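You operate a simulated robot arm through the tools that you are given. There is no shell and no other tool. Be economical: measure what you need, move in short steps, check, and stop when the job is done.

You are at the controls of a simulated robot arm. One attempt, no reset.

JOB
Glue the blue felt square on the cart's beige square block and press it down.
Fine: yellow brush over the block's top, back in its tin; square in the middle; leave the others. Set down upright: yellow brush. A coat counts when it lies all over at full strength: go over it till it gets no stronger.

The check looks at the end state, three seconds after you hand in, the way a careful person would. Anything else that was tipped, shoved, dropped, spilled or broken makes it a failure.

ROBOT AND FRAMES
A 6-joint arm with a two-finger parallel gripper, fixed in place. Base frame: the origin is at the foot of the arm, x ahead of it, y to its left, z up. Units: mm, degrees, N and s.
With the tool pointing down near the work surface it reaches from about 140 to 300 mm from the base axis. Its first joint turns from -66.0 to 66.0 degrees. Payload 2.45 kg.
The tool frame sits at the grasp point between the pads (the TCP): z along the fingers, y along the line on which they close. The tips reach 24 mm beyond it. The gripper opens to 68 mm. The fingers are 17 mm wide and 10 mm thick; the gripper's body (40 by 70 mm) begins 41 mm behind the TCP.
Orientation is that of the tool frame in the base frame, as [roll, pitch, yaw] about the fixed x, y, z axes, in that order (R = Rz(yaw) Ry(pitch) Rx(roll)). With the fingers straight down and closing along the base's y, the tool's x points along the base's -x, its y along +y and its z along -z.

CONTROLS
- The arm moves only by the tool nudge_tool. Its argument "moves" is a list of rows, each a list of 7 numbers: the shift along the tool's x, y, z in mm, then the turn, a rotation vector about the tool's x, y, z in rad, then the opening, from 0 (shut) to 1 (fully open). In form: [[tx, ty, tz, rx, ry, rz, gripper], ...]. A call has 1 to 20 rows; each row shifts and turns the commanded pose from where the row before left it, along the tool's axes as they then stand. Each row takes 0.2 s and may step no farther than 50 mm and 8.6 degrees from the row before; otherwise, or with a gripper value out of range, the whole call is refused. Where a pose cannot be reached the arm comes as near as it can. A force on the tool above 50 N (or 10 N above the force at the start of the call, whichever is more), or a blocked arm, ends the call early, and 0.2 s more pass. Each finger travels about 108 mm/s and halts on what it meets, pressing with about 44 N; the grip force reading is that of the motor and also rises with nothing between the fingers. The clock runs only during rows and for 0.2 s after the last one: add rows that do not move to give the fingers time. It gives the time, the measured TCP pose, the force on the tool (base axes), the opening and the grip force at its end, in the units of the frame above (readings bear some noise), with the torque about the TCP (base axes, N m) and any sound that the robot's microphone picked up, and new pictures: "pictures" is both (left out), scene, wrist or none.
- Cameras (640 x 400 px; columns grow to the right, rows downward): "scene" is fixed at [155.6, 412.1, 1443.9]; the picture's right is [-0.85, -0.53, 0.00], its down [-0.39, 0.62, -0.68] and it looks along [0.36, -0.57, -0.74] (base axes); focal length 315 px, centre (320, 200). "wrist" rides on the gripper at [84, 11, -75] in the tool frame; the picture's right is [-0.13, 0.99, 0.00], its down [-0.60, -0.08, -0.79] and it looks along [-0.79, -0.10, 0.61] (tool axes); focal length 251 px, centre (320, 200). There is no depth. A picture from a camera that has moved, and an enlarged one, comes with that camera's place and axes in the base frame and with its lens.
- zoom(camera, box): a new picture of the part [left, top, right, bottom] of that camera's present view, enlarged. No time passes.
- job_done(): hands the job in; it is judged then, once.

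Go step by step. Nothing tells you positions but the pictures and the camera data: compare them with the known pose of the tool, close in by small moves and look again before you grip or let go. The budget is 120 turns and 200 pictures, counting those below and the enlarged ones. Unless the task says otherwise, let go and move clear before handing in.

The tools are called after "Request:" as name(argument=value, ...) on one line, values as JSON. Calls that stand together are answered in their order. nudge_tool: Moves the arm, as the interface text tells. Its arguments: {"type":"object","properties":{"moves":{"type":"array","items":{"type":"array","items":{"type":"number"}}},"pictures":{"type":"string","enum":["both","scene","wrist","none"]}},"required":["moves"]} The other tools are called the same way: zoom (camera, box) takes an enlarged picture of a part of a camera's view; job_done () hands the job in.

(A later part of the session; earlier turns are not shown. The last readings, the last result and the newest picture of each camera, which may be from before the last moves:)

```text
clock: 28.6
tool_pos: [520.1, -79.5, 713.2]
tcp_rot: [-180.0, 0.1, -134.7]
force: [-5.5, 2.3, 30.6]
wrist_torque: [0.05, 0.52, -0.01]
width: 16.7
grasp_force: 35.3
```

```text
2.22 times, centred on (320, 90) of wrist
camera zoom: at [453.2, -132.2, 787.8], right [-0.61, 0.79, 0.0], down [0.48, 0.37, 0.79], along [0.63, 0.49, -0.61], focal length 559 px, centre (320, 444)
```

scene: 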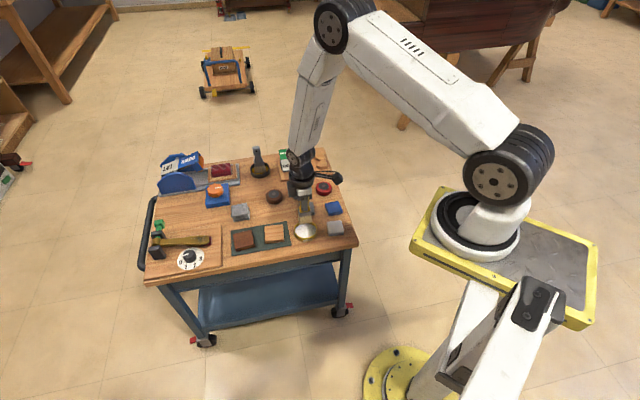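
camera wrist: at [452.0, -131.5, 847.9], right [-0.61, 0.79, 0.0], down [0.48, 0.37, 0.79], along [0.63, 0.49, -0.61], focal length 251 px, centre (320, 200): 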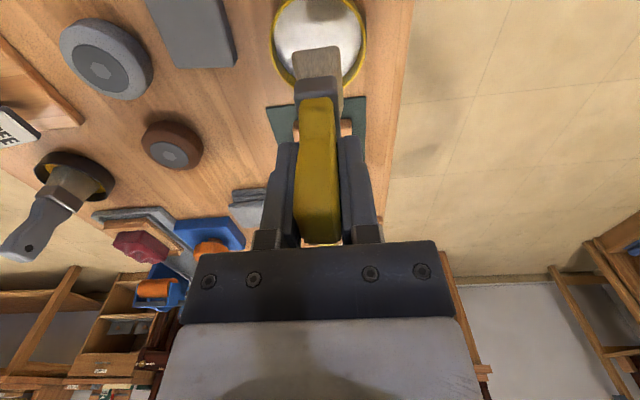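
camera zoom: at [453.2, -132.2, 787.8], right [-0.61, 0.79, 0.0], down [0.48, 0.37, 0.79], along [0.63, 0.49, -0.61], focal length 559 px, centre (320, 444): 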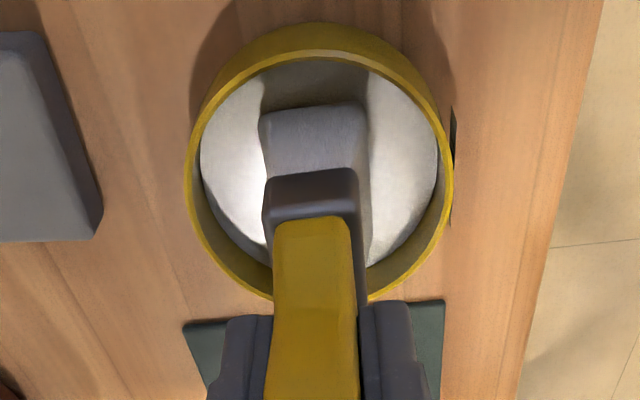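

The bristles have visibly turned white, so the brush is now loaded. I'll lift and go back above the block.

Request:
nudge_tool(moves=[[0, 0, -8, 0, 0, 0, 0], [0, 0, -15, 0, 0, 0, 0], [0, 0, -17, 0, 0, 0, 0], [0, 0, -18, 0, 0, 0, 0], [0, 0, 0, 0, 0, 0, 0], [-33, -3, 0, 0, 0, 0, 0], [-33, -2, 0, 0, 0, 0, 0], [-34, -2, 0, 0, 0, 0, 0], [0, 0, 0, 0, 0, 0.06, 0], [0, 0, 10, 0, 0, 0, 0], [0, 0, 10, 0, 0, 0, 0], [0, 0, 5, 0, 0, 0, 0], [0, 0, 0, 0, 0, 0, 0]])

Request:
zoom(camera="scene", box=[240, 190, 340, 250])

Request:
zoom(camera="wrist", box=[220, 0, 420, 180])

```text
clock: 31.4
tool_pos: [596.0, -14.1, 745.3]
tcp_rot: [179.9, 0.1, -138.2]
force: [0.7, 0.0, -0.9]
wrist_torque: [0.03, 0.0, -0.01]
width: 16.5
grasp_force: 35.4
camera wrist: at [525.6, -62.7, 820.1], right [-0.56, 0.83, 0.0], down [0.5, 0.34, 0.79], along [0.66, 0.45, -0.61], focal length 251 px, centre (320, 200)
```

scene: 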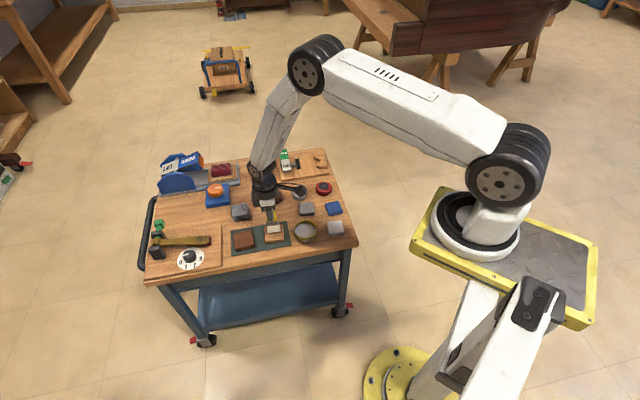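
wrist: 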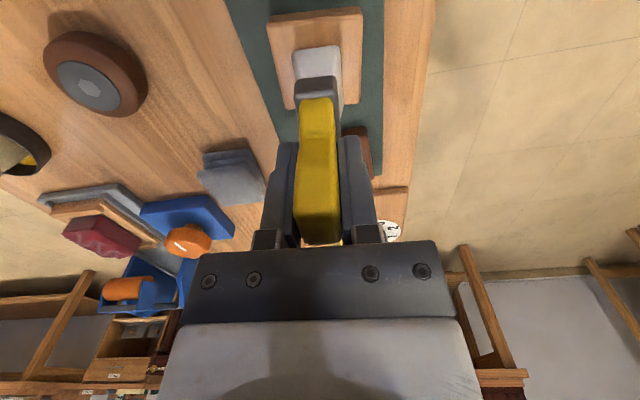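

```text
6.40 times, centred on (290, 220) of scene
camera zoom: at [155.7, 412.1, 1443.9], right [-0.85, -0.53, 0.0], down [-0.39, 0.62, -0.68], along [0.36, -0.57, -0.74], focal length 2016 px, centre (512, 72)
```

zoom: 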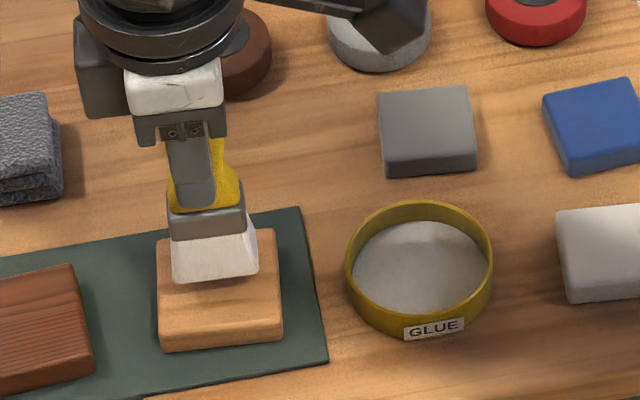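

```text
2.22 times, centred on (320, 90) of wrist
camera zoom: at [525.6, -62.7, 820.1], right [-0.56, 0.83, 0.0], down [0.5, 0.34, 0.79], along [0.66, 0.45, -0.61], focal length 559 px, centre (320, 444)
```

zoom: 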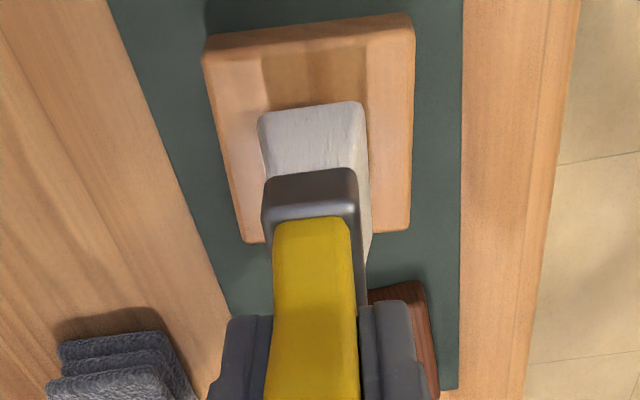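

The brush is fully loaded and over the block centre. I'll lower it to light contact.

Request:
nudge_tool(moves=[[0, 0, 6, 0, 0, 0, 0], [0, 0, 5, 0, 0, 0, 0], [0, 0, 4, 0, 0, 0, 0], [0, 0, 0, 0, 0, 0, 0]], pictures="none")

Request:
nudge_tool(moves=[[0, 0, 1.5, 0, 0, 0, 0], [0, 0, 0, 0, 0, 0, 0]], pictures="none")

```text
clock: 32.4
tool_pos: [595.5, -14.1, 728.8]
tcp_rot: [180.0, 0.1, -138.2]
force: [-0.4, -1.1, -1.2]
wrist_torque: [0.0, 0.0, 0.0]
width: 16.8
grasp_force: 35.6
```

```text
clock: 33.0
tool_pos: [595.6, -14.4, 727.4]
tcp_rot: [-180.0, 0.0, -138.2]
force: [-3.5, 0.6, 7.1]
wrist_torque: [0.02, 0.23, -0.02]
width: 16.7
grasp_force: 35.6
```

Contact is light at 7 N. First lane: sweep across the block and back.

Request:
nudge_tool(moves=[[0, 6, 0, 0, 0, 0, 0], [0, 6, 0, 0, 0, 0, 0], [0, 6, 0, 0, 0, 0, 0], [0, 6, 0, 0, 0, 0, 0], [0, -6, 0, 0, 0, 0, 0], [0, -6, 0, 0, 0, 0, 0], [0, -6, 0, 0, 0, 0, 0], [0, -6, 0, 0, 0, 0, 0], [0, -6, 0, 0, 0, 0, 0], [0, -6, 0, 0, 0, 0, 0], [0, -6, 0, 0, 0, 0, 0], [0, -6, 0, 0, 0, 0, 0], [0, 0, 0, 0, 0, 0, 0]], pictures="none")

Request:
zoom(camera="scene", box=[250, 200, 310, 250])

Request:
zoom(camera="wrist", box=[260, 0, 420, 130])

```text
clock: 35.8
tool_pos: [612.3, -32.8, 727.9]
tcp_rot: [179.9, 0.1, -138.2]
force: [-4.7, 5.2, 15.8]
wrist_torque: [0.37, 0.39, -0.02]
width: 16.7
grasp_force: 35.3
```

```text
8.00 times, centred on (280, 225) of scene
camera zoom: at [155.3, 412.1, 1443.9], right [-0.85, -0.53, 0.0], down [-0.39, 0.62, -0.68], along [0.36, -0.57, -0.74], focal length 2520 px, centre (640, 0)
```

zoom: 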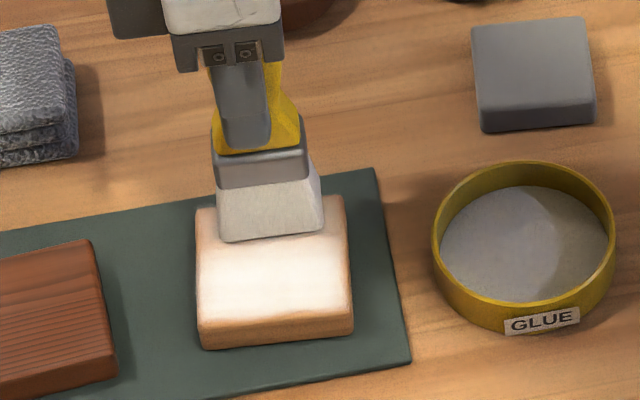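

```text
3.08 times, centred on (340, 65) of wrist
camera zoom: at [541.2, -80.8, 803.8], right [-0.56, 0.83, 0.0], down [0.5, 0.34, 0.79], along [0.66, 0.45, -0.61], focal length 774 px, centre (258, 615)
```

zoom: 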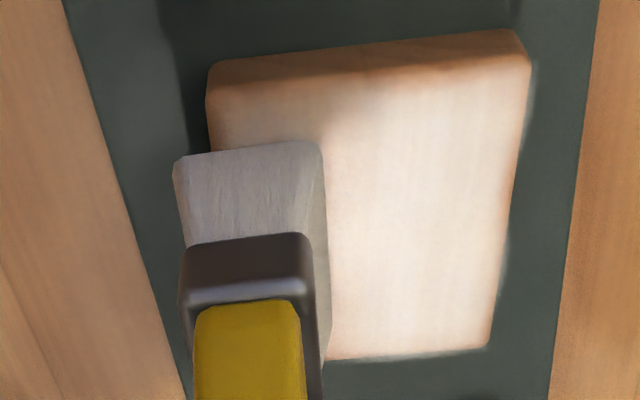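

The glue now shows clearly. I'll add lanes offset to each side to cover the edges evenly.

Request:
nudge_tool(moves=[[5, 3, 0, 0, 0, 0, 0], [5, 0, 0, 0, 0, 0, 0], [0, 6, 0, 0, 0, 0, 0], [0, 6, 0, 0, 0, 0, 0], [0, 6, 0, 0, 0, 0, 0], [0, 6, 0, 0, 0, 0, 0], [0, 6, 0, 0, 0, 0, 0], [0, 6, 0, 0, 0, 0, 0], [0, 6, 0, 0, 0, 0, 0], [0, -6, 0, 0, 0, 0, 0], [0, -6, 0, 0, 0, 0, 0], [0, -6, 0, 0, 0, 0, 0], [0, -6, 0, 0, 0, 0, 0], [0, -6, 0, 0, 0, 0, 0], [0, -6, 0, 0, 0, 0, 0], [0, -6, 0, 0, 0, 0, 0], [0, 0, 0, 0, 0, 0, 0]], pictures="none")

Request:
nudge_tool(moves=[[-7, 0, 0, 0, 0, 0, 0], [-7, 0, 0, 0, 0, 0, 0], [0, 6, 0, 0, 0, 0, 0], [0, 6, 0, 0, 0, 0, 0], [0, 6, 0, 0, 0, 0, 0], [0, 6, 0, 0, 0, 0, 0], [0, 6, 0, 0, 0, 0, 0], [0, 6, 0, 0, 0, 0, 0], [0, 6, 0, 0, 0, 0, 0], [0, -6, 0, 0, 0, 0, 0], [0, -6, 0, 0, 0, 0, 0], [0, -6, 0, 0, 0, 0, 0], [0, -6, 0, 0, 0, 0, 0], [0, -6, 0, 0, 0, 0, 0], [0, -6, 0, 0, 0, 0, 0], [0, -6, 0, 0, 0, 0, 0], [0, 0, 0, 0, 0, 0, 0]], pictures="none")

Request:
zoom(camera="scene", box=[250, 200, 310, 250])

Request:
zoom(camera="wrist", box=[260, 0, 420, 130])

```text
clock: 39.4
tool_pos: [602.9, -35.2, 728.7]
tcp_rot: [-179.9, 0.1, -138.2]
force: [-5.5, 5.1, 22.6]
wrist_torque: [0.48, 0.5, -0.02]
width: 16.9
grasp_force: 35.1
```

```text
clock: 43.0
tool_pos: [614.3, -28.1, 728.2]
tcp_rot: [-179.9, 0.0, -138.3]
force: [-3.1, 4.0, 12.2]
wrist_torque: [0.42, 0.14, 0.01]
width: 16.5
grasp_force: 35.6
```

```text
8.00 times, centred on (280, 225) of scene
camera zoom: at [155.4, 412.1, 1443.9], right [-0.85, -0.53, 0.0], down [-0.39, 0.62, -0.68], along [0.36, -0.57, -0.74], focal length 2520 px, centre (640, 0)
```

zoom: 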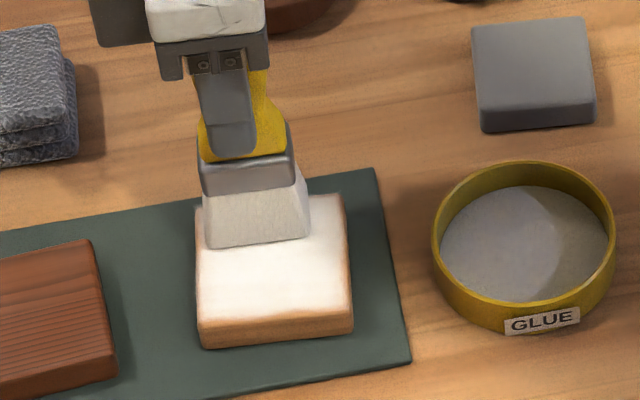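

```text
3.08 times, centred on (340, 65) of wrist
camera zoom: at [543.6, -75.0, 803.4], right [-0.56, 0.83, 0.0], down [0.5, 0.34, 0.79], along [0.66, 0.45, -0.61], focal length 774 px, centre (258, 615)
```

zoom: 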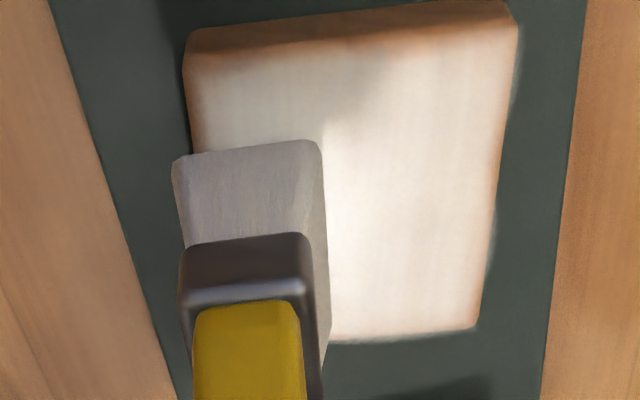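

The coverage is strong in the middle with slightly faded rims. I'll do a second round with wider lanes.

Request:
nudge_tool(moves=[[-4, 0, 0, 0, 0, 0, 0], [-4, -4, 0, 0, 0, 0, 0], [0, 6, 0, 0, 0, 0, 0], [0, 7, 0, 0, 0, 0, 0], [0, 7, 0, 0, 0, 0, 0], [0, 7, 0, 0, 0, 0, 0], [0, 7, 0, 0, 0, 0, 0], [0, 7, 0, 0, 0, 0, 0], [0, 7, 0, 0, 0, 0, 0], [0, 3, 0, 0, 0, 0, 0], [7, 0, 0, 0, 0, 0, 0], [7, 0, 0, 0, 0, 0, 0], [7, 0, 0, 0, 0, 0, 0], [6, 0, 0, 0, 0, 0, 0], [0, 0, 0, 0, 0, 0, 0]], pictures="none")

Request:
nudge_tool(moves=[[0, -7, 0, 0, 0, 0, 0], [0, -7, 0, 0, 0, 0, 0], [0, -7, 0, 0, 0, 0, 0], [0, -7, 0, 0, 0, 0, 0], [0, -7, 0, 0, 0, 0, 0], [0, -7, 0, 0, 0, 0, 0], [0, -7, 0, 0, 0, 0, 0], [0, -2, 0, 0, 0, 0, 0], [-7, 0, 0, 0, 0, 0, 0], [-7, 0, 0, 0, 0, 0, 0], [-7, 0, 0, 0, 0, 0, 0], [-6, 0, 0, 0, 0, 0, 0], [0, 0, 0, 0, 0, 0, 0]], pictures="none")

Request:
zoom(camera="scene", box=[250, 200, 310, 250])

Request:
zoom(camera="wrist", box=[260, 0, 420, 130])

```text
clock: 46.2
tool_pos: [567.2, -3.0, 728.5]
tcp_rot: [-180.0, 0.0, -138.2]
force: [0.4, 0.4, -0.9]
wrist_torque: [0.01, 0.03, -0.01]
width: 16.6
grasp_force: 35.4
```

```text
clock: 49.0
tool_pos: [621.8, -24.6, 728.8]
tcp_rot: [180.0, 0.0, -138.1]
force: [-0.3, -1.0, 2.8]
wrist_torque: [0.01, 0.05, -0.03]
width: 16.6
grasp_force: 35.5
```

```text
8.00 times, centred on (280, 225) of scene
camera zoom: at [155.6, 412.1, 1443.9], right [-0.85, -0.53, 0.0], down [-0.39, 0.62, -0.68], along [0.36, -0.57, -0.74], focal length 2520 px, centre (640, 0)
```

zoom: 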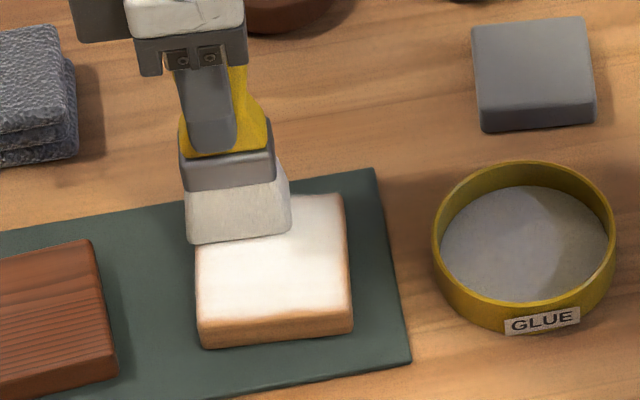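

```text
3.08 times, centred on (340, 65) of wrist
camera zoom: at [551.1, -72.6, 803.5], right [-0.56, 0.83, 0.0], down [0.5, 0.34, 0.79], along [0.66, 0.45, -0.61], focal length 774 px, centre (258, 615)
```

zoom: 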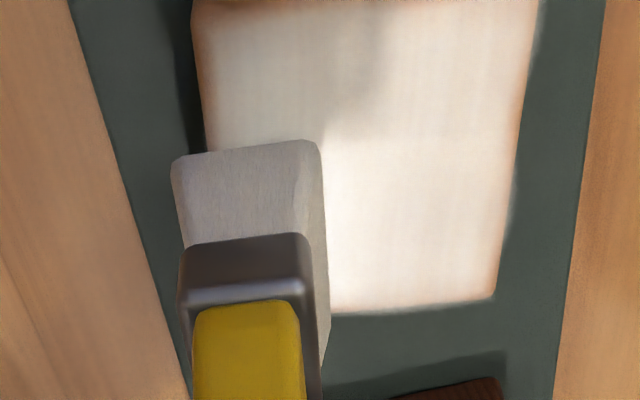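

I'll do one more full round at a touch more pressure, then lift to inspect.

Request:
nudge_tool(moves=[[2, 0, 0.5, 0, 0, 0, 0], [0, 7, 0, 0, 0, 0, 0], [0, 7, 0, 0, 0, 0, 0], [0, 7, 0, 0, 0, 0, 0], [0, 7, 0, 0, 0, 0, 0], [0, 7, 0, 0, 0, 0, 0], [0, 7, 0, 0, 0, 0, 0], [0, 7, 0, 0, 0, 0, 0], [6, 0, 0, 0, 0, 0, 0], [6, 0, 0, 0, 0, 0, 0], [0, -7, 0, 0, 0, 0, 0], [0, -7, 0, 0, 0, 0, 0], [0, -7, 0, 0, 0, 0, 0], [0, -7, 0, 0, 0, 0, 0], [0, -7, 0, 0, 0, 0, 0], [0, -7, 0, 0, 0, 0, 0], [0, -7, 0, 0, 0, 0, 0], [6, 0, 0, 0, 0, 0, 0], [5, 0, 0, 0, 0, 0, 0]], pictures="none")

Request:
nudge_tool(moves=[[0, 7, 0, 0, 0, 0, 0], [0, 7, 0, 0, 0, 0, 0], [0, 7, 0, 0, 0, 0, 0], [0, 7, 0, 0, 0, 0, 0], [0, 7, 0, 0, 0, 0, 0], [0, 7, 0, 0, 0, 0, 0], [0, 7, 0, 0, 0, 0, 0], [0, 0, 0, 0, 0, 0, 0]], pictures="none")

Request:
nudge_tool(moves=[[-6, -13, -15, 0, 0, 0, 0], [-6, -13, -20, 0, 0, 0, 0], [0, -20, -15, 0, 0, 0, 0], [0, -25, 0, 0, 0, 0, 0], [0, 0, 0, 0, 0, 0, 0]], pictures="none")

Request:
zoom(camera="scene", box=[250, 200, 310, 250])

Request:
zoom(camera="wrist", box=[260, 0, 460, 160])

```text
clock: 53.0
tool_pos: [603.9, -40.1, 729.1]
tcp_rot: [-179.9, 0.0, -138.3]
force: [3.9, 2.0, 8.3]
wrist_torque: [0.2, -0.37, -0.04]
width: 16.6
grasp_force: 36.1
```

```text
clock: 54.8
tool_pos: [570.6, -4.6, 727.5]
tcp_rot: [-179.9, 0.1, -138.2]
force: [3.5, -5.3, 19.0]
wrist_torque: [-0.42, -0.42, -0.02]
width: 16.8
grasp_force: 35.2
```

```text
clock: 56.0
tool_pos: [626.6, -50.2, 777.9]
tcp_rot: [-180.0, 0.1, -138.2]
force: [-0.6, -0.3, -1.7]
wrist_torque: [-0.02, -0.03, 0.01]
width: 16.6
grasp_force: 35.4
```

```text
8.00 times, centred on (280, 225) of scene
camera zoom: at [155.7, 412.1, 1443.9], right [-0.85, -0.53, 0.0], down [-0.39, 0.62, -0.68], along [0.36, -0.57, -0.74], focal length 2520 px, centre (640, 0)
```

zoom: 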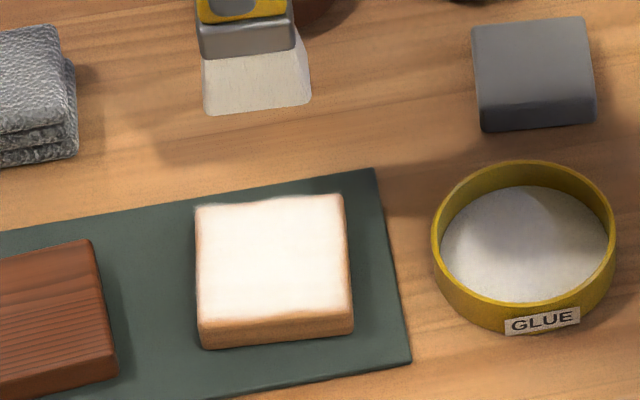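

```text
2.50 times, centred on (360, 80) of wrist
camera zoom: at [555.9, -99.1, 853.1], right [-0.56, 0.83, 0.0], down [0.5, 0.34, 0.79], along [0.65, 0.45, -0.61], focal length 629 px, centre (220, 500)
```

zoom: 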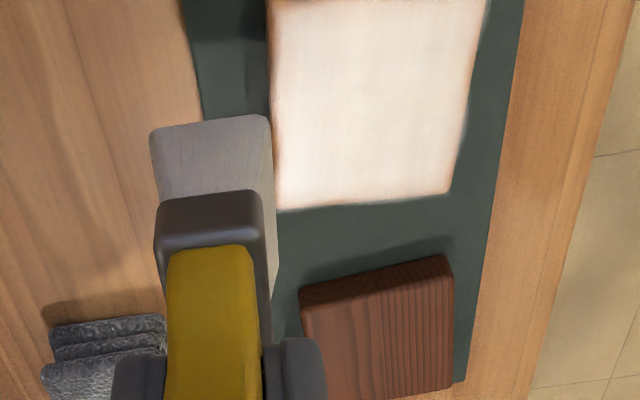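

The coat looks even. I'll check at higher magnification before putting the brush back.

Request:
zoom(camera="scene", box=[264, 220, 288, 246])

Request:
zoom(camera="wrist", box=[330, 0, 430, 90])

```text
15.38 times, centred on (276, 233) of scene
camera zoom: at [155.7, 412.1, 1443.9], right [-0.85, -0.53, 0.0], down [-0.39, 0.62, -0.68], along [0.36, -0.57, -0.74], focal length 4847 px, centre (997, -308)
```

zoom: 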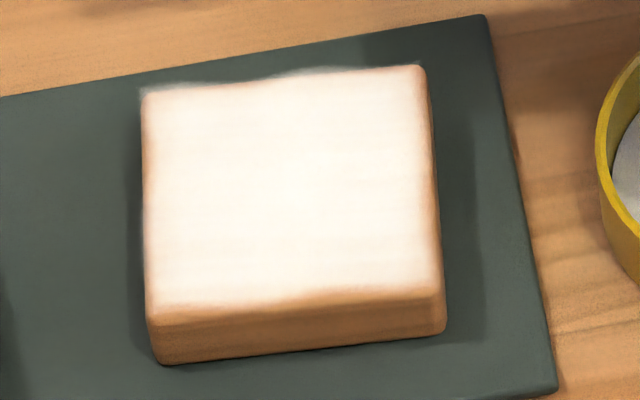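

```text
4.44 times, centred on (380, 45) of wrist
camera zoom: at [555.9, -99.1, 853.1], right [-0.56, 0.83, 0.0], down [0.5, 0.34, 0.79], along [0.65, 0.45, -0.61], focal length 1118 px, centre (53, 889)
```

zoom: 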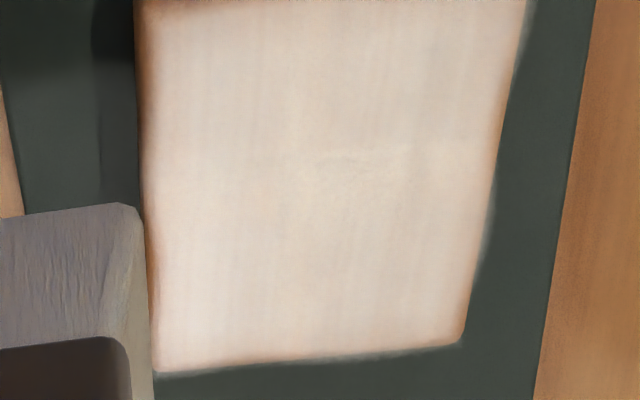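

The middle is fully opaque but the rim is a shade thinner. I'll go round the perimeter twice more with the brush.

Request:
nudge_tool(moves=[[-14.8, 25.4, 0, 0, 0, 0, 0], [0, 0, 25, 0, 0, 0, 0], [0, 0, 20, 0, 0, 0, 0], [0, 0, 5, 0, 0, 0, 0], [0, 7.5, 0, 0, 0, 0, 0], [0, 7.5, 0, 0, 0, 0, 0], [0, 7.5, 0, 0, 0, 0, 0], [0, 7.5, 0, 0, 0, 0, 0], [0, 7.5, 0, 0, 0, 0, 0], [0, 7.5, 0, 0, 0, 0, 0], [7, 0, 0, 0, 0, 0, 0], [7, 0, 0, 0, 0, 0, 0], [7, 0, 0, 0, 0, 0, 0], [7, 0, 0, 0, 0, 0, 0], [0, 0, 0, 0, 0, 0, 0]], pictures="none")

Request:
nudge_tool(moves=[[0, -7.5, 0, 0, 0, 0, 0], [0, -7.5, 0, 0, 0, 0, 0], [0, -7.5, 0, 0, 0, 0, 0], [0, -7.5, 0, 0, 0, 0, 0], [0, -7.5, 0, 0, 0, 0, 0], [0, -7.5, 0, 0, 0, 0, 0], [-7, 0, 0, 0, 0, 0, 0], [-7, 0, 0, 0, 0, 0, 0], [-7, 0, 0, 0, 0, 0, 0], [-7, 0, 0, 0, 0, 0, 0], [0, 0, 0, 0, 0, 0, 0]], pictures="none")

Request:
nudge_tool(moves=[[0, 7.5, 0, 0, 0, 0, 0], [0, 7.5, 0, 0, 0, 0, 0], [0, 7.5, 0, 0, 0, 0, 0], [0, 7.5, 0, 0, 0, 0, 0], [0, 7.5, 0, 0, 0, 0, 0], [0, 7.5, 0, 0, 0, 0, 0], [7, 0, 0, 0, 0, 0, 0], [7, 0, 0, 0, 0, 0, 0], [7, 0, 0, 0, 0, 0, 0], [7, 0, 0, 0, 0, 0, 0], [0, 0, 0, 0, 0, 0, 0]], pictures="none")

Request:
nudge_tool(moves=[[0, -7.5, 0, 0, 0, 0, 0], [0, -7.5, 0, 0, 0, 0, 0], [0, -7.5, 0, 0, 0, 0, 0], [0, -7.5, 0, 0, 0, 0, 0], [0, -7.5, 0, 0, 0, 0, 0], [0, -7.5, 0, 0, 0, 0, 0], [-7, 0, 0, 0, 0, 0, 0], [-7, 0, 0, 0, 0, 0, 0], [-7, 0, 0, 0, 0, 0, 0], [-7, 0, 0, 0, 0, 0, 0], [0, 0, 0, 0, 0, 0, 0], [14.8, -5, -20, 0, 0, 0, 0], [0, -20, -30, 0, 0, 0, 0], [0, 0, 0, 0, 0, 0, 0]], pictures="none")

Request:
zoom(camera="scene", box=[264, 220, 288, 246])

Request:
zoom(camera="wrist", box=[330, 0, 430, 90])

```text
clock: 59.2
tool_pos: [571.4, -7.4, 727.0]
tcp_rot: [-179.9, 0.2, -138.2]
force: [3.0, 1.7, 9.0]
wrist_torque: [0.25, -0.32, -0.02]
width: 16.5
grasp_force: 35.1
```

```text
clock: 61.6
tool_pos: [621.9, -21.7, 727.3]
tcp_rot: [-180.0, 0.0, -138.2]
force: [-5.4, -4.9, 17.7]
wrist_torque: [-0.35, 0.52, -0.02]
width: 16.8
grasp_force: 35.4
```

```text
clock: 64.0
tool_pos: [569.3, -6.0, 727.7]
tcp_rot: [-179.9, 0.1, -138.2]
force: [5.5, 3.7, 16.1]
wrist_torque: [0.35, -0.57, -0.02]
width: 16.5
grasp_force: 35.6
```

```text
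clock: 67.0
tool_pos: [626.2, -50.5, 776.7]
tcp_rot: [-179.9, 0.0, -138.3]
force: [0.2, 0.7, -1.2]
wrist_torque: [0.01, 0.02, -0.01]
width: 16.7
grasp_force: 35.2
```

```text
15.38 times, centred on (276, 233) of scene
camera zoom: at [155.7, 412.1, 1443.9], right [-0.85, -0.53, 0.0], down [-0.39, 0.62, -0.68], along [0.36, -0.57, -0.74], focal length 4847 px, centre (997, -308)
```

zoom: 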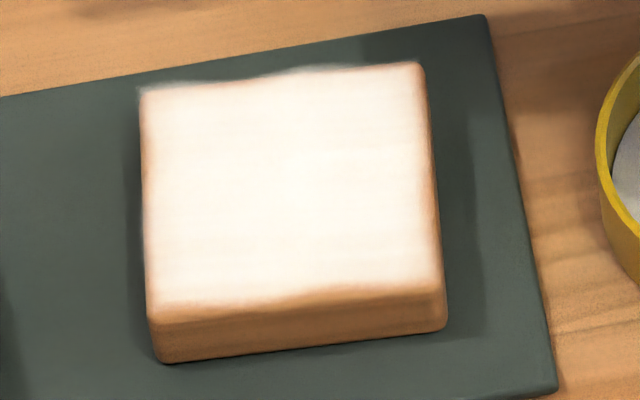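

```text
4.44 times, centred on (380, 45) of wrist
camera zoom: at [555.6, -98.9, 852.5], right [-0.56, 0.83, 0.0], down [0.5, 0.34, 0.79], along [0.65, 0.45, -0.61], focal length 1118 px, centre (53, 889)
```

zoom: 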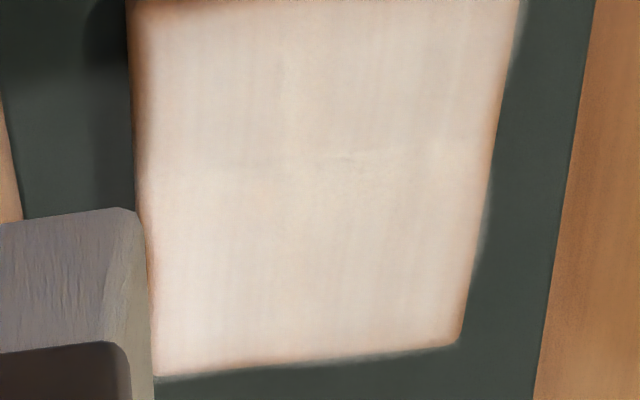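

The coat no longer gets stronger. I'll carry the brush back above the tin.

Request:
nudge_tool(moves=[[33, 16, 0, 0, 0, 0, 0], [33, 16, 0, 0, 0, 0, 0], [32.2, 15.7, 0, 0, 0, 0, 0], [0, 0, 0, 0, 0, -0.06, 0], [0, 0, 0, 0, 0, 0, 0], [0, 0, 0, 0, 0, 0, 0]], pictures="none")

Request:
zoom(camera="wrist", box=[220, 0, 420, 180])

Request:
zoom(camera="scene", box=[250, 190, 340, 250])

```text
clock: 68.4
tool_pos: [521.2, -79.2, 777.3]
tcp_rot: [180.0, 0.0, -134.8]
force: [-0.3, -0.5, -1.4]
wrist_torque: [0.0, -0.02, 0.03]
width: 16.5
grasp_force: 35.9
```

```text
2.22 times, centred on (320, 90) of wrist
camera zoom: at [454.2, -132.1, 853.0], right [-0.61, 0.79, 0.0], down [0.48, 0.37, 0.79], along [0.63, 0.49, -0.61], focal length 559 px, centre (320, 444)
```

zoom: 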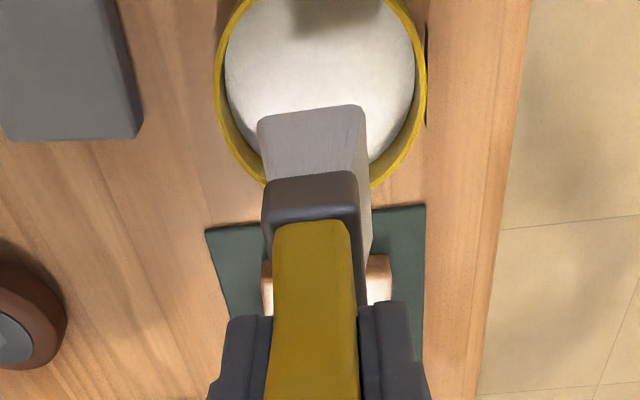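

```text
6.67 times, centred on (295, 220) of scene
camera zoom: at [155.7, 412.1, 1443.9], right [-0.85, -0.53, 0.0], down [-0.39, 0.62, -0.68], along [0.36, -0.57, -0.74], focal length 2100 px, centre (487, 67)
```

zoom: 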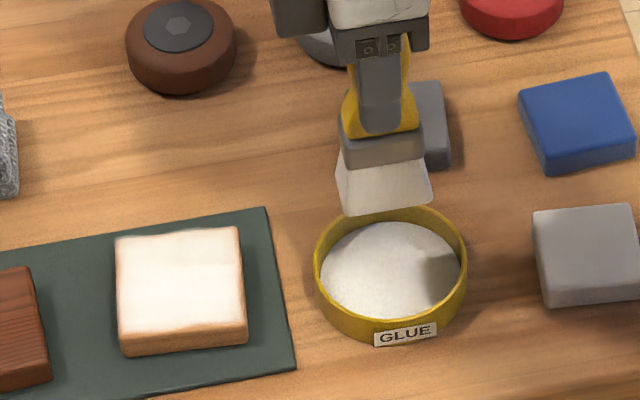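

The brush is aligned over the tin, so I'll lower it in.

Request:
nudge_tool(moves=[[0, 0, 20, 0, 0, 0, 0], [0, 0, 20, 0, 0, 0, 0], [0, 0, 12, 0, 0, 0, 0], [0, 0, 8, 0, 0, 0, 0], [0, 0, 0, 0, 0, 0, 0]], pictures="none")

Request:
nudge_tool(moves=[[0, 0, 2, 0, 0, 0, 0], [0, 0, 1, 0, 0, 0, 0], [0, 0, 0, 0, 0, 0, 0]], pictures="none")

Request:
nudge_tool(moves=[[0, 0, 0.8, 0, 0, 0, 0], [0, 0, 0, 0, 0, 0, 0]], pictures="none")

```text
clock: 69.6
tool_pos: [520.9, -80.6, 719.1]
tcp_rot: [179.9, 0.1, -134.7]
force: [-0.1, 0.7, -0.5]
wrist_torque: [0.0, -0.02, 0.01]
width: 16.9
grasp_force: 35.3
```

```text
clock: 70.4
tool_pos: [522.0, -79.2, 715.9]
tcp_rot: [-179.9, 0.0, -134.8]
force: [-0.3, -0.5, -0.7]
wrist_torque: [0.01, 0.0, 0.02]
width: 16.9
grasp_force: 35.9
```

```text
clock: 71.0
tool_pos: [520.8, -79.2, 715.4]
tcp_rot: [180.0, -0.1, -134.8]
force: [-0.5, 0.6, -0.3]
wrist_torque: [-0.01, 0.02, -0.03]
width: 16.7
grasp_force: 35.4
```

Request:
nudge_tool(moves=[[0, 0, 1, 0, 0, 0, 0], [0, 0, 0, 0, 0, 0, 0]], pictures="none")

Request:
nudge_tool(moves=[[0, 0, 0.7, 0, 0, 0, 0], [0, 0, 0, 0, 0, 0, 0]], pictures="none")

Request:
nudge_tool(moves=[[0, 0, 0.7, 0, 0, 0, 0], [0, 0, 0, 0, 0, 0, 0]], pictures="none")

```text
clock: 71.6
tool_pos: [521.7, -80.0, 712.8]
tcp_rot: [-180.0, 0.0, -134.8]
force: [-0.9, 0.0, -0.3]
wrist_torque: [-0.03, 0.03, -0.02]
width: 16.7
grasp_force: 35.7
```

```text
clock: 72.2
tool_pos: [520.9, -79.0, 712.4]
tcp_rot: [180.0, 0.1, -134.8]
force: [-0.3, 0.1, -1.0]
wrist_torque: [-0.02, 0.02, 0.0]
width: 16.7
grasp_force: 35.7
```

```text
clock: 72.8
tool_pos: [520.5, -79.1, 712.1]
tcp_rot: [-180.0, 0.0, -134.8]
force: [-1.1, -0.3, 2.8]
wrist_torque: [-0.1, 0.12, -0.02]
width: 16.9
grasp_force: 35.4
```

The brush is standing on the tin floor with light contact. I'll release gently.

Request:
nudge_tool(moves=[[0, 0, 0.2, 0, 0, 0, 0], [0, 0, 0, 0, 0, 0, 0.27], [0, 0, 0, 0, 0, 0, 0.35], [0, 0, 0, 0, 0, 0, 0.5], [0, 0, 0, 0, 0, 0, 0.7], [0, 0, 0, 0, 0, 0, 1], [0, 0, 0, 0, 0, 0, 1], [0, 0, 0, 0, 0, 0, 1]])

Request:
zoom(camera="scene", box=[250, 180, 340, 250])

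```text
clock: 74.6
tool_pos: [521.2, -78.3, 712.3]
tcp_rot: [-180.0, -0.1, -134.7]
force: [0.4, 0.2, 0.6]
wrist_torque: [0.0, 0.02, 0.05]
width: 68.2
grasp_force: 0.1
camera wrist: at [453.6, -131.3, 786.6], right [-0.61, 0.79, 0.0], down [0.48, 0.37, 0.79], along [0.63, 0.49, -0.61], focal length 251 px, centre (320, 200)
```

scene: 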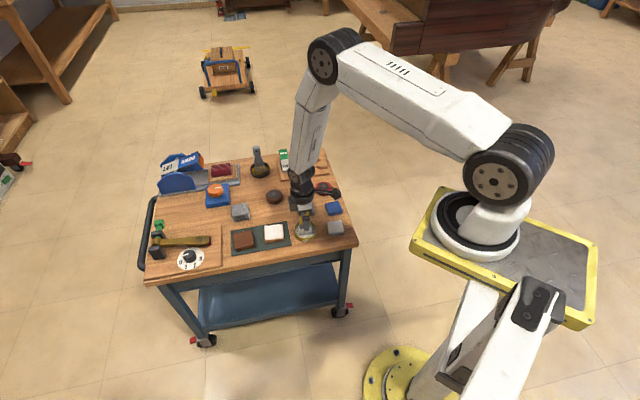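
wrist: 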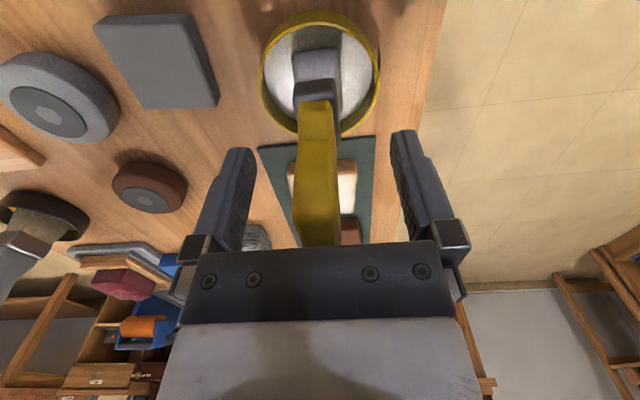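

```text
5.71 times, centred on (295, 215) of scene
camera zoom: at [155.6, 412.1, 1443.9], right [-0.85, -0.53, 0.0], down [-0.39, 0.62, -0.68], along [0.36, -0.57, -0.74], focal length 1800 px, centre (463, 114)
```

zoom: 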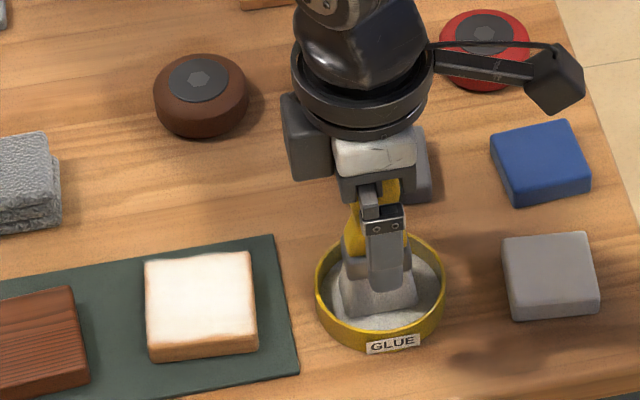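

The brush stands upright in its tin. I'll rise straight up, move toward the blue felt, and tilt for a plan view.

Request:
nudge_tool(moves=[[0, 0, -20, 0, 0, 0, 1], [0, 0, -40, 0, 0, 0, 1], [0, 0, -45, 0, 0, 0, 1], [27, -21, -5, 0, 0, 0, 1], [27, -21, 0, 0, 0, 0, 1], [27, -21, 0, 0, 0, 0, 1], [26.5, -20.5, 0, 0, 0, 0, 1], [0, 0, 0, 0, 0.145, 0, 1], [0, 0, 0, 0, 0.145, 0, 1], [0, 0, 0, 0, 0.145, 0, 1], [0, 0, 0, 0, 0.145, 0, 1], [0, 0, 0, 0, 0.145, 0, 1], [0, 0, 0, 0, 0.145, 0, 1], [0, 0, 0, 0, 0, 0, 1], [0, 0, 0, 0, 0, 0, 1]])

Request:
zoom(camera="scene", box=[250, 180, 350, 250])

```text
clock: 77.8
tool_pos: [504.6, -214.7, 822.0]
tcp_rot: [-180.0, -49.8, -134.8]
force: [0.1, -0.2, 0.1]
wrist_torque: [0.0, -0.02, -0.02]
width: 68.0
grasp_force: 0.1
camera wrist: at [499.0, -204.6, 934.6], right [-0.64, 0.76, -0.1], down [0.76, 0.65, 0.05], along [0.1, -0.04, -0.99], focal length 251 px, centre (320, 200)
```

scene: 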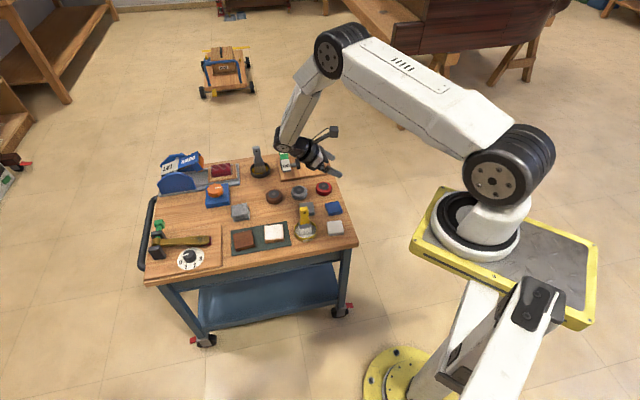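
wrist: 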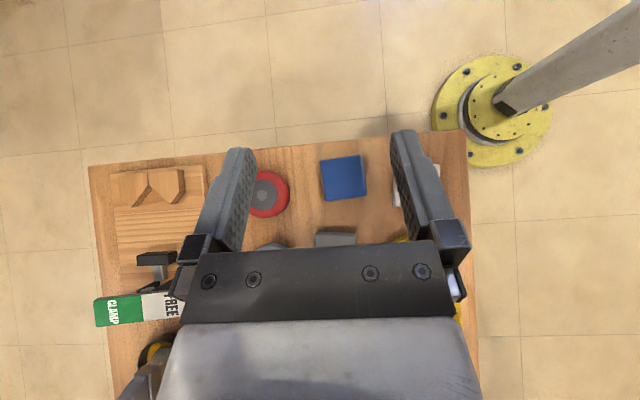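

```text
5.71 times, centred on (300, 215) of scene
camera zoom: at [155.6, 412.1, 1443.9], right [-0.85, -0.53, 0.0], down [-0.39, 0.62, -0.68], along [0.36, -0.57, -0.74], focal length 1800 px, centre (434, 114)
```

zoom: 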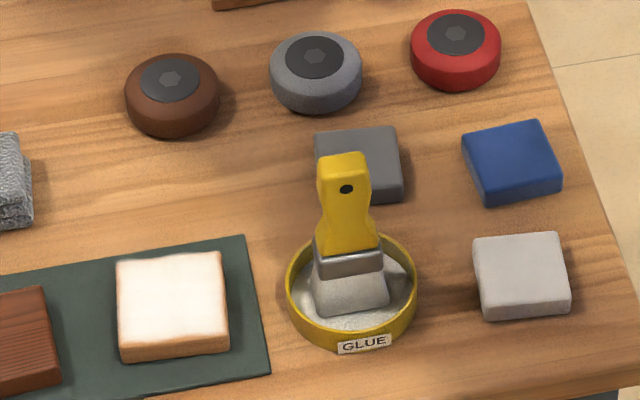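

The brush looks good. Next I'll measure the felt from above.

Request:
zoom(camera="wrist", box=[280, 130, 410, 230])

```text
4.00 times, centred on (345, 180) of wrist
camera zoom: at [499.0, -204.6, 934.6], right [-0.64, 0.76, -0.1], down [0.76, 0.65, 0.05], along [0.1, -0.04, -0.99], focal length 1006 px, centre (220, 280)
```

zoom: 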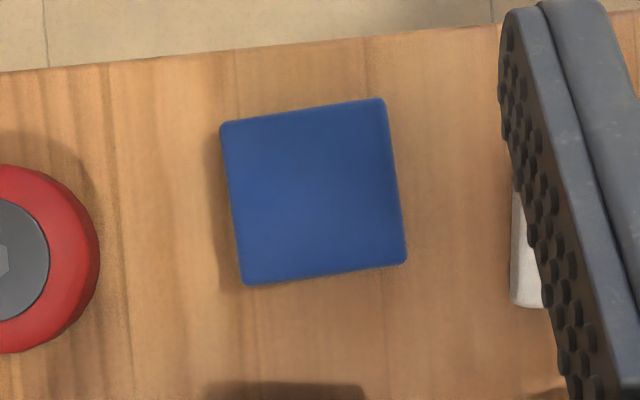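

The felt is about 52 mm, centred near (492.5,-213) and turned about 48.7°. I'll return to vertical, align the yaw, and hover over it.

Request:
nudge_tool(moves=[[0, 0, 0, 0, -0.145, 0, 1], [0, 0, 0, 0, -0.145, 0, 1], [0, 0, 0, 0, -0.145, 0, 1], [0, 0, 0, 0, -0.145, 0, 1], [0, 0, 0, 0, -0.145, 0, 1], [0, 0, 0, 0, -0.145, 0, 1], [0, 0, 0, 0, 0, -0.061, 1], [6.7, 10.2, 0, 0, 0, 0, 1], [0, 0, 45, 0, 0, 0, 1], [0, 0, 45, 0, 0, 0, 1], [0, 0, 30, 0, 0, 0, 1], [0, 0, 0, 0, 0, 0, 1], [0, 0, 0, 0, 0, 0, 1]], pictures="wrist")

Request:
zoom(camera="scene", box=[290, 170, 360, 240])

```text
clock: 80.6
tool_pos: [493.9, -212.4, 700.1]
tcp_rot: [180.0, 0.0, -131.2]
force: [0.7, -0.1, 0.6]
wrist_torque: [-0.05, 0.02, 0.01]
width: 67.9
grasp_force: 0.2
camera wrist: at [429.4, -269.2, 776.4], right [-0.66, 0.75, 0.0], down [0.46, 0.4, 0.79], along [0.6, 0.52, -0.61], focal length 251 px, centre (320, 200)
```

wrist: 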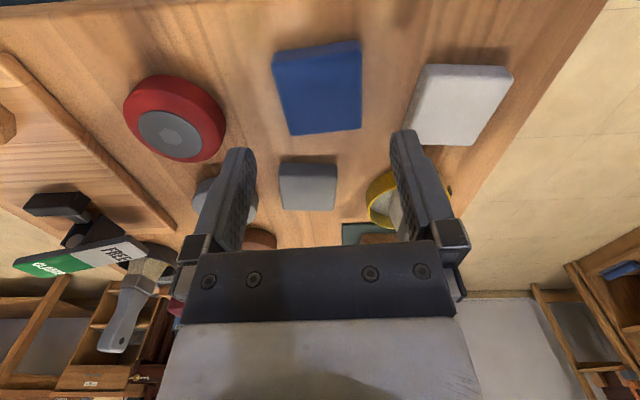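

```text
5.71 times, centred on (325, 205) of scene
camera zoom: at [155.6, 412.1, 1443.9], right [-0.85, -0.53, 0.0], down [-0.39, 0.62, -0.68], along [0.36, -0.57, -0.74], focal length 1800 px, centre (291, 171)
```

zoom: 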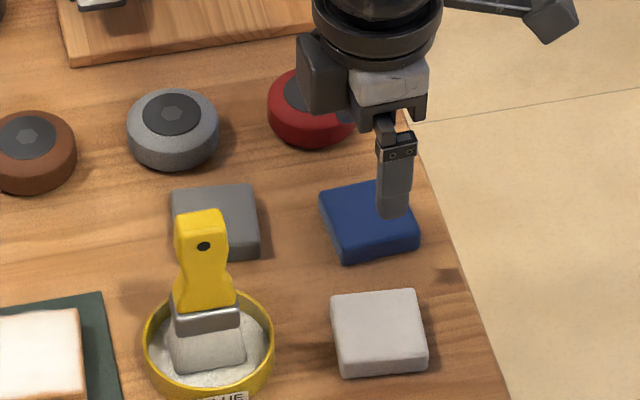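

The jaws straddle the felt, with the neighbours clear. I'll descend partway and zoom to check alignment.

Request:
nudge_tool(moves=[[-1.5, -0.7, 20, 0, 0, 0, 1], [0, 0, 18, 0, 0, 0, 1], [0, 0, 0, 0, 0, 0, 1], [0, 0, 0, 0, 0, 0, 1]], pictures="none")

Request:
zoom(camera="wrist", box=[200, 30, 440, 200])

Request:
zoom(camera="scene", box=[300, 180, 360, 240])

```text
clock: 81.6
tool_pos: [494.5, -211.7, 663.9]
tcp_rot: [-180.0, 0.0, -131.3]
force: [0.4, -0.3, 0.4]
wrist_torque: [0.0, -0.03, 0.02]
width: 67.8
grasp_force: 0.1
```

```text
2.35 times, centred on (320, 115) of wrist
camera zoom: at [430.9, -267.8, 738.7], right [-0.66, 0.75, 0.0], down [0.46, 0.4, 0.79], along [0.6, 0.52, -0.61], focal length 592 px, centre (320, 400)
```

zoom: 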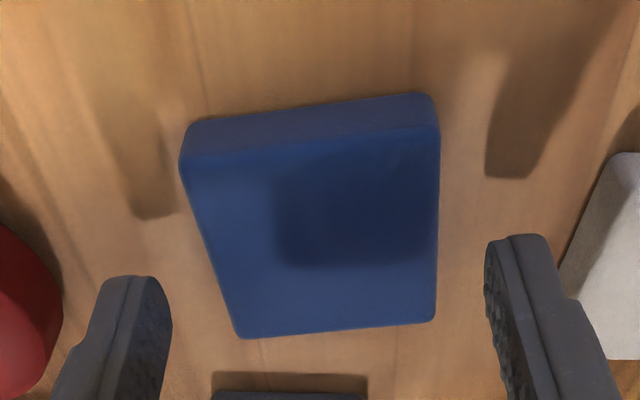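

```text
6.67 times, centred on (330, 210) of scene
camera zoom: at [155.6, 412.1, 1443.9], right [-0.85, -0.53, 0.0], down [-0.39, 0.62, -0.68], along [0.36, -0.57, -0.74], focal length 2100 px, centre (253, 133)
```

zoom: 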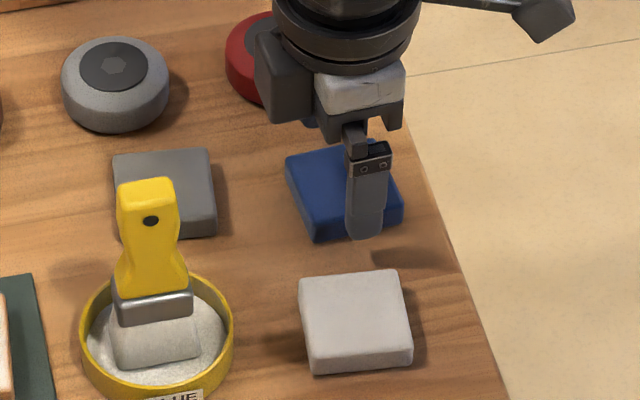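

Orientation matches (48.6°) and the felt is centred. I'll lower further with a check.

Request:
nudge_tool(moves=[[0, 0, 10, 0, 0, 0, 1], [0, 0, 8, 0, 0, 0, 1], [0, 0, 0, 0, 0, 0, 1], [0, 0, 0, 0, 0, 0, 1]], pictures="none")

Request:
zoom(camera="wrist", box=[200, 60, 440, 230])

Request:
zoom(camera="scene", box=[310, 185, 360, 235])

```text
clock: 82.6
tool_pos: [495.8, -209.4, 645.5]
tcp_rot: [180.0, 0.0, -131.2]
force: [0.0, -0.5, 0.4]
wrist_torque: [-0.01, -0.01, 0.01]
width: 67.9
grasp_force: 0.0
```

```text
2.35 times, centred on (320, 145) of wrist
camera zoom: at [430.9, -267.5, 720.7], right [-0.66, 0.75, 0.0], down [0.46, 0.4, 0.79], along [0.6, 0.52, -0.61], focal length 592 px, centre (320, 329)
```

zoom: 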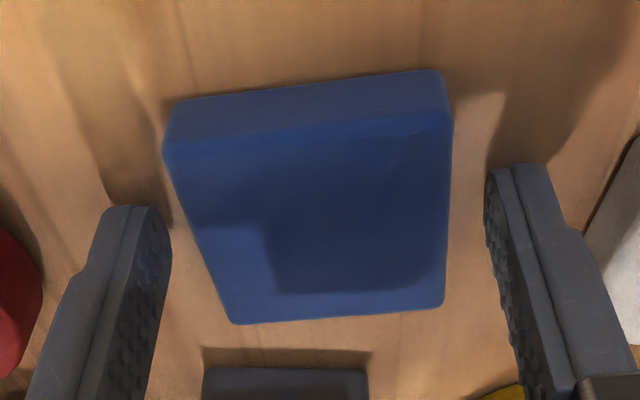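

```text
8.00 times, centred on (335, 210) of scene
camera zoom: at [155.6, 412.1, 1443.9], right [-0.85, -0.53, 0.0], down [-0.39, 0.62, -0.68], along [0.36, -0.57, -0.74], focal length 2520 px, centre (200, 120)
```

zoom: 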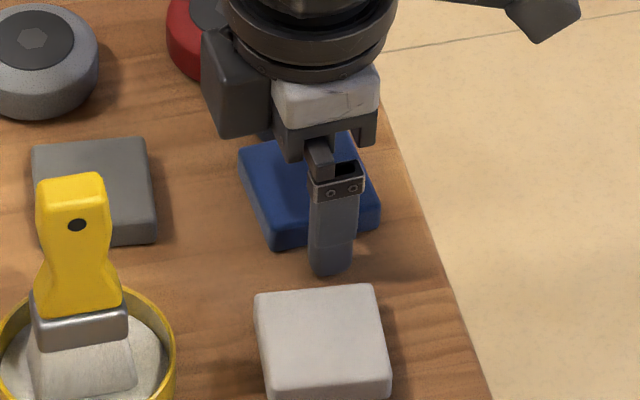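

I'll probe down in small steps to find the tabletop gently.

Request:
nudge_tool(moves=[[0, 0, 2, 0, 0, 0, 1], [0, 0, 0, 0, 0, 0, 1]], pictures="none")

Request:
nudge_tool(moves=[[0, 0, 1.5, 0, 0, 0, 1], [0, 0, 0, 0, 0, 0, 1]], pictures="none")

Request:
zoom(camera="wrist", box=[200, 60, 440, 230])

```text
clock: 83.2
tool_pos: [495.9, -210.9, 645.0]
tcp_rot: [-180.0, -0.1, -131.4]
force: [-0.8, 8.4, 25.9]
wrist_torque: [0.83, 0.73, -0.16]
width: 68.1
grasp_force: 0.1
```

```text
clock: 83.7
tool_pos: [496.2, -212.3, 644.0]
tcp_rot: [-180.0, 0.1, -131.3]
force: [-0.5, -1.0, 5.8]
wrist_torque: [0.09, 0.21, 0.02]
width: 67.5
grasp_force: 0.0
stopped in row 2: the force on the tool passed its limit at 52 N (the readings are from after the stop); the commanded pose is now the measured one
```

```text
2.35 times, centred on (320, 145) of wrist
camera zoom: at [431.9, -269.2, 719.4], right [-0.66, 0.75, 0.0], down [0.46, 0.4, 0.79], along [0.6, 0.52, -0.61], focal length 592 px, centre (320, 329)
```

zoom: 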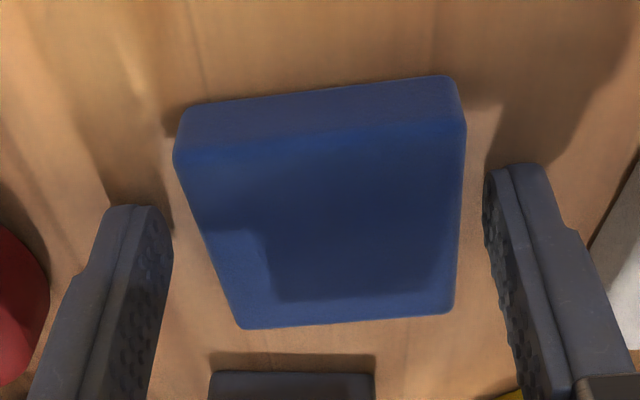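

The tabletop is at about z 620, so the felt top is about 631. I'll raise 2 mm, recentre about 2 mm and close gently.

Request:
nudge_tool(moves=[[0, 0, -2.2, 0, 0, 0, 1], [0, 1.8, 0, 0, 0, 0, 1], [0, 0, 0, 0, 0, 0, 1], [0, 0, 0, 0, 0, 0, 1]], pictures="none")

Request:
zoom(camera="wrist", box=[200, 60, 440, 230])

```text
clock: 84.7
tool_pos: [495.1, -211.8, 646.1]
tcp_rot: [-180.0, 0.0, -131.4]
force: [0.2, -0.2, -0.2]
wrist_torque: [-0.01, -0.02, 0.01]
width: 68.0
grasp_force: 0.1
```

```text
2.35 times, centred on (320, 145) of wrist
camera zoom: at [429.9, -267.7, 721.5], right [-0.66, 0.75, 0.0], down [0.46, 0.4, 0.79], along [0.6, 0.52, -0.61], focal length 592 px, centre (320, 329)
```

zoom: 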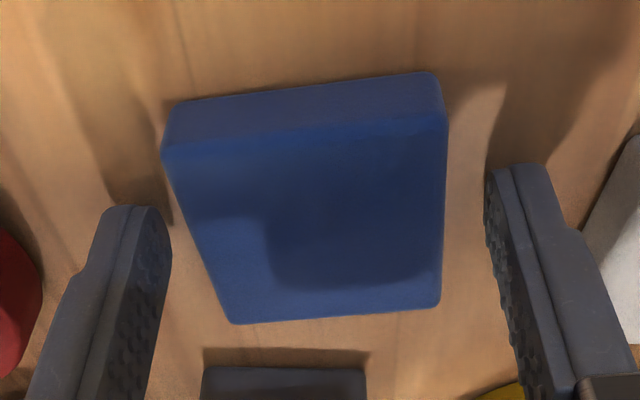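

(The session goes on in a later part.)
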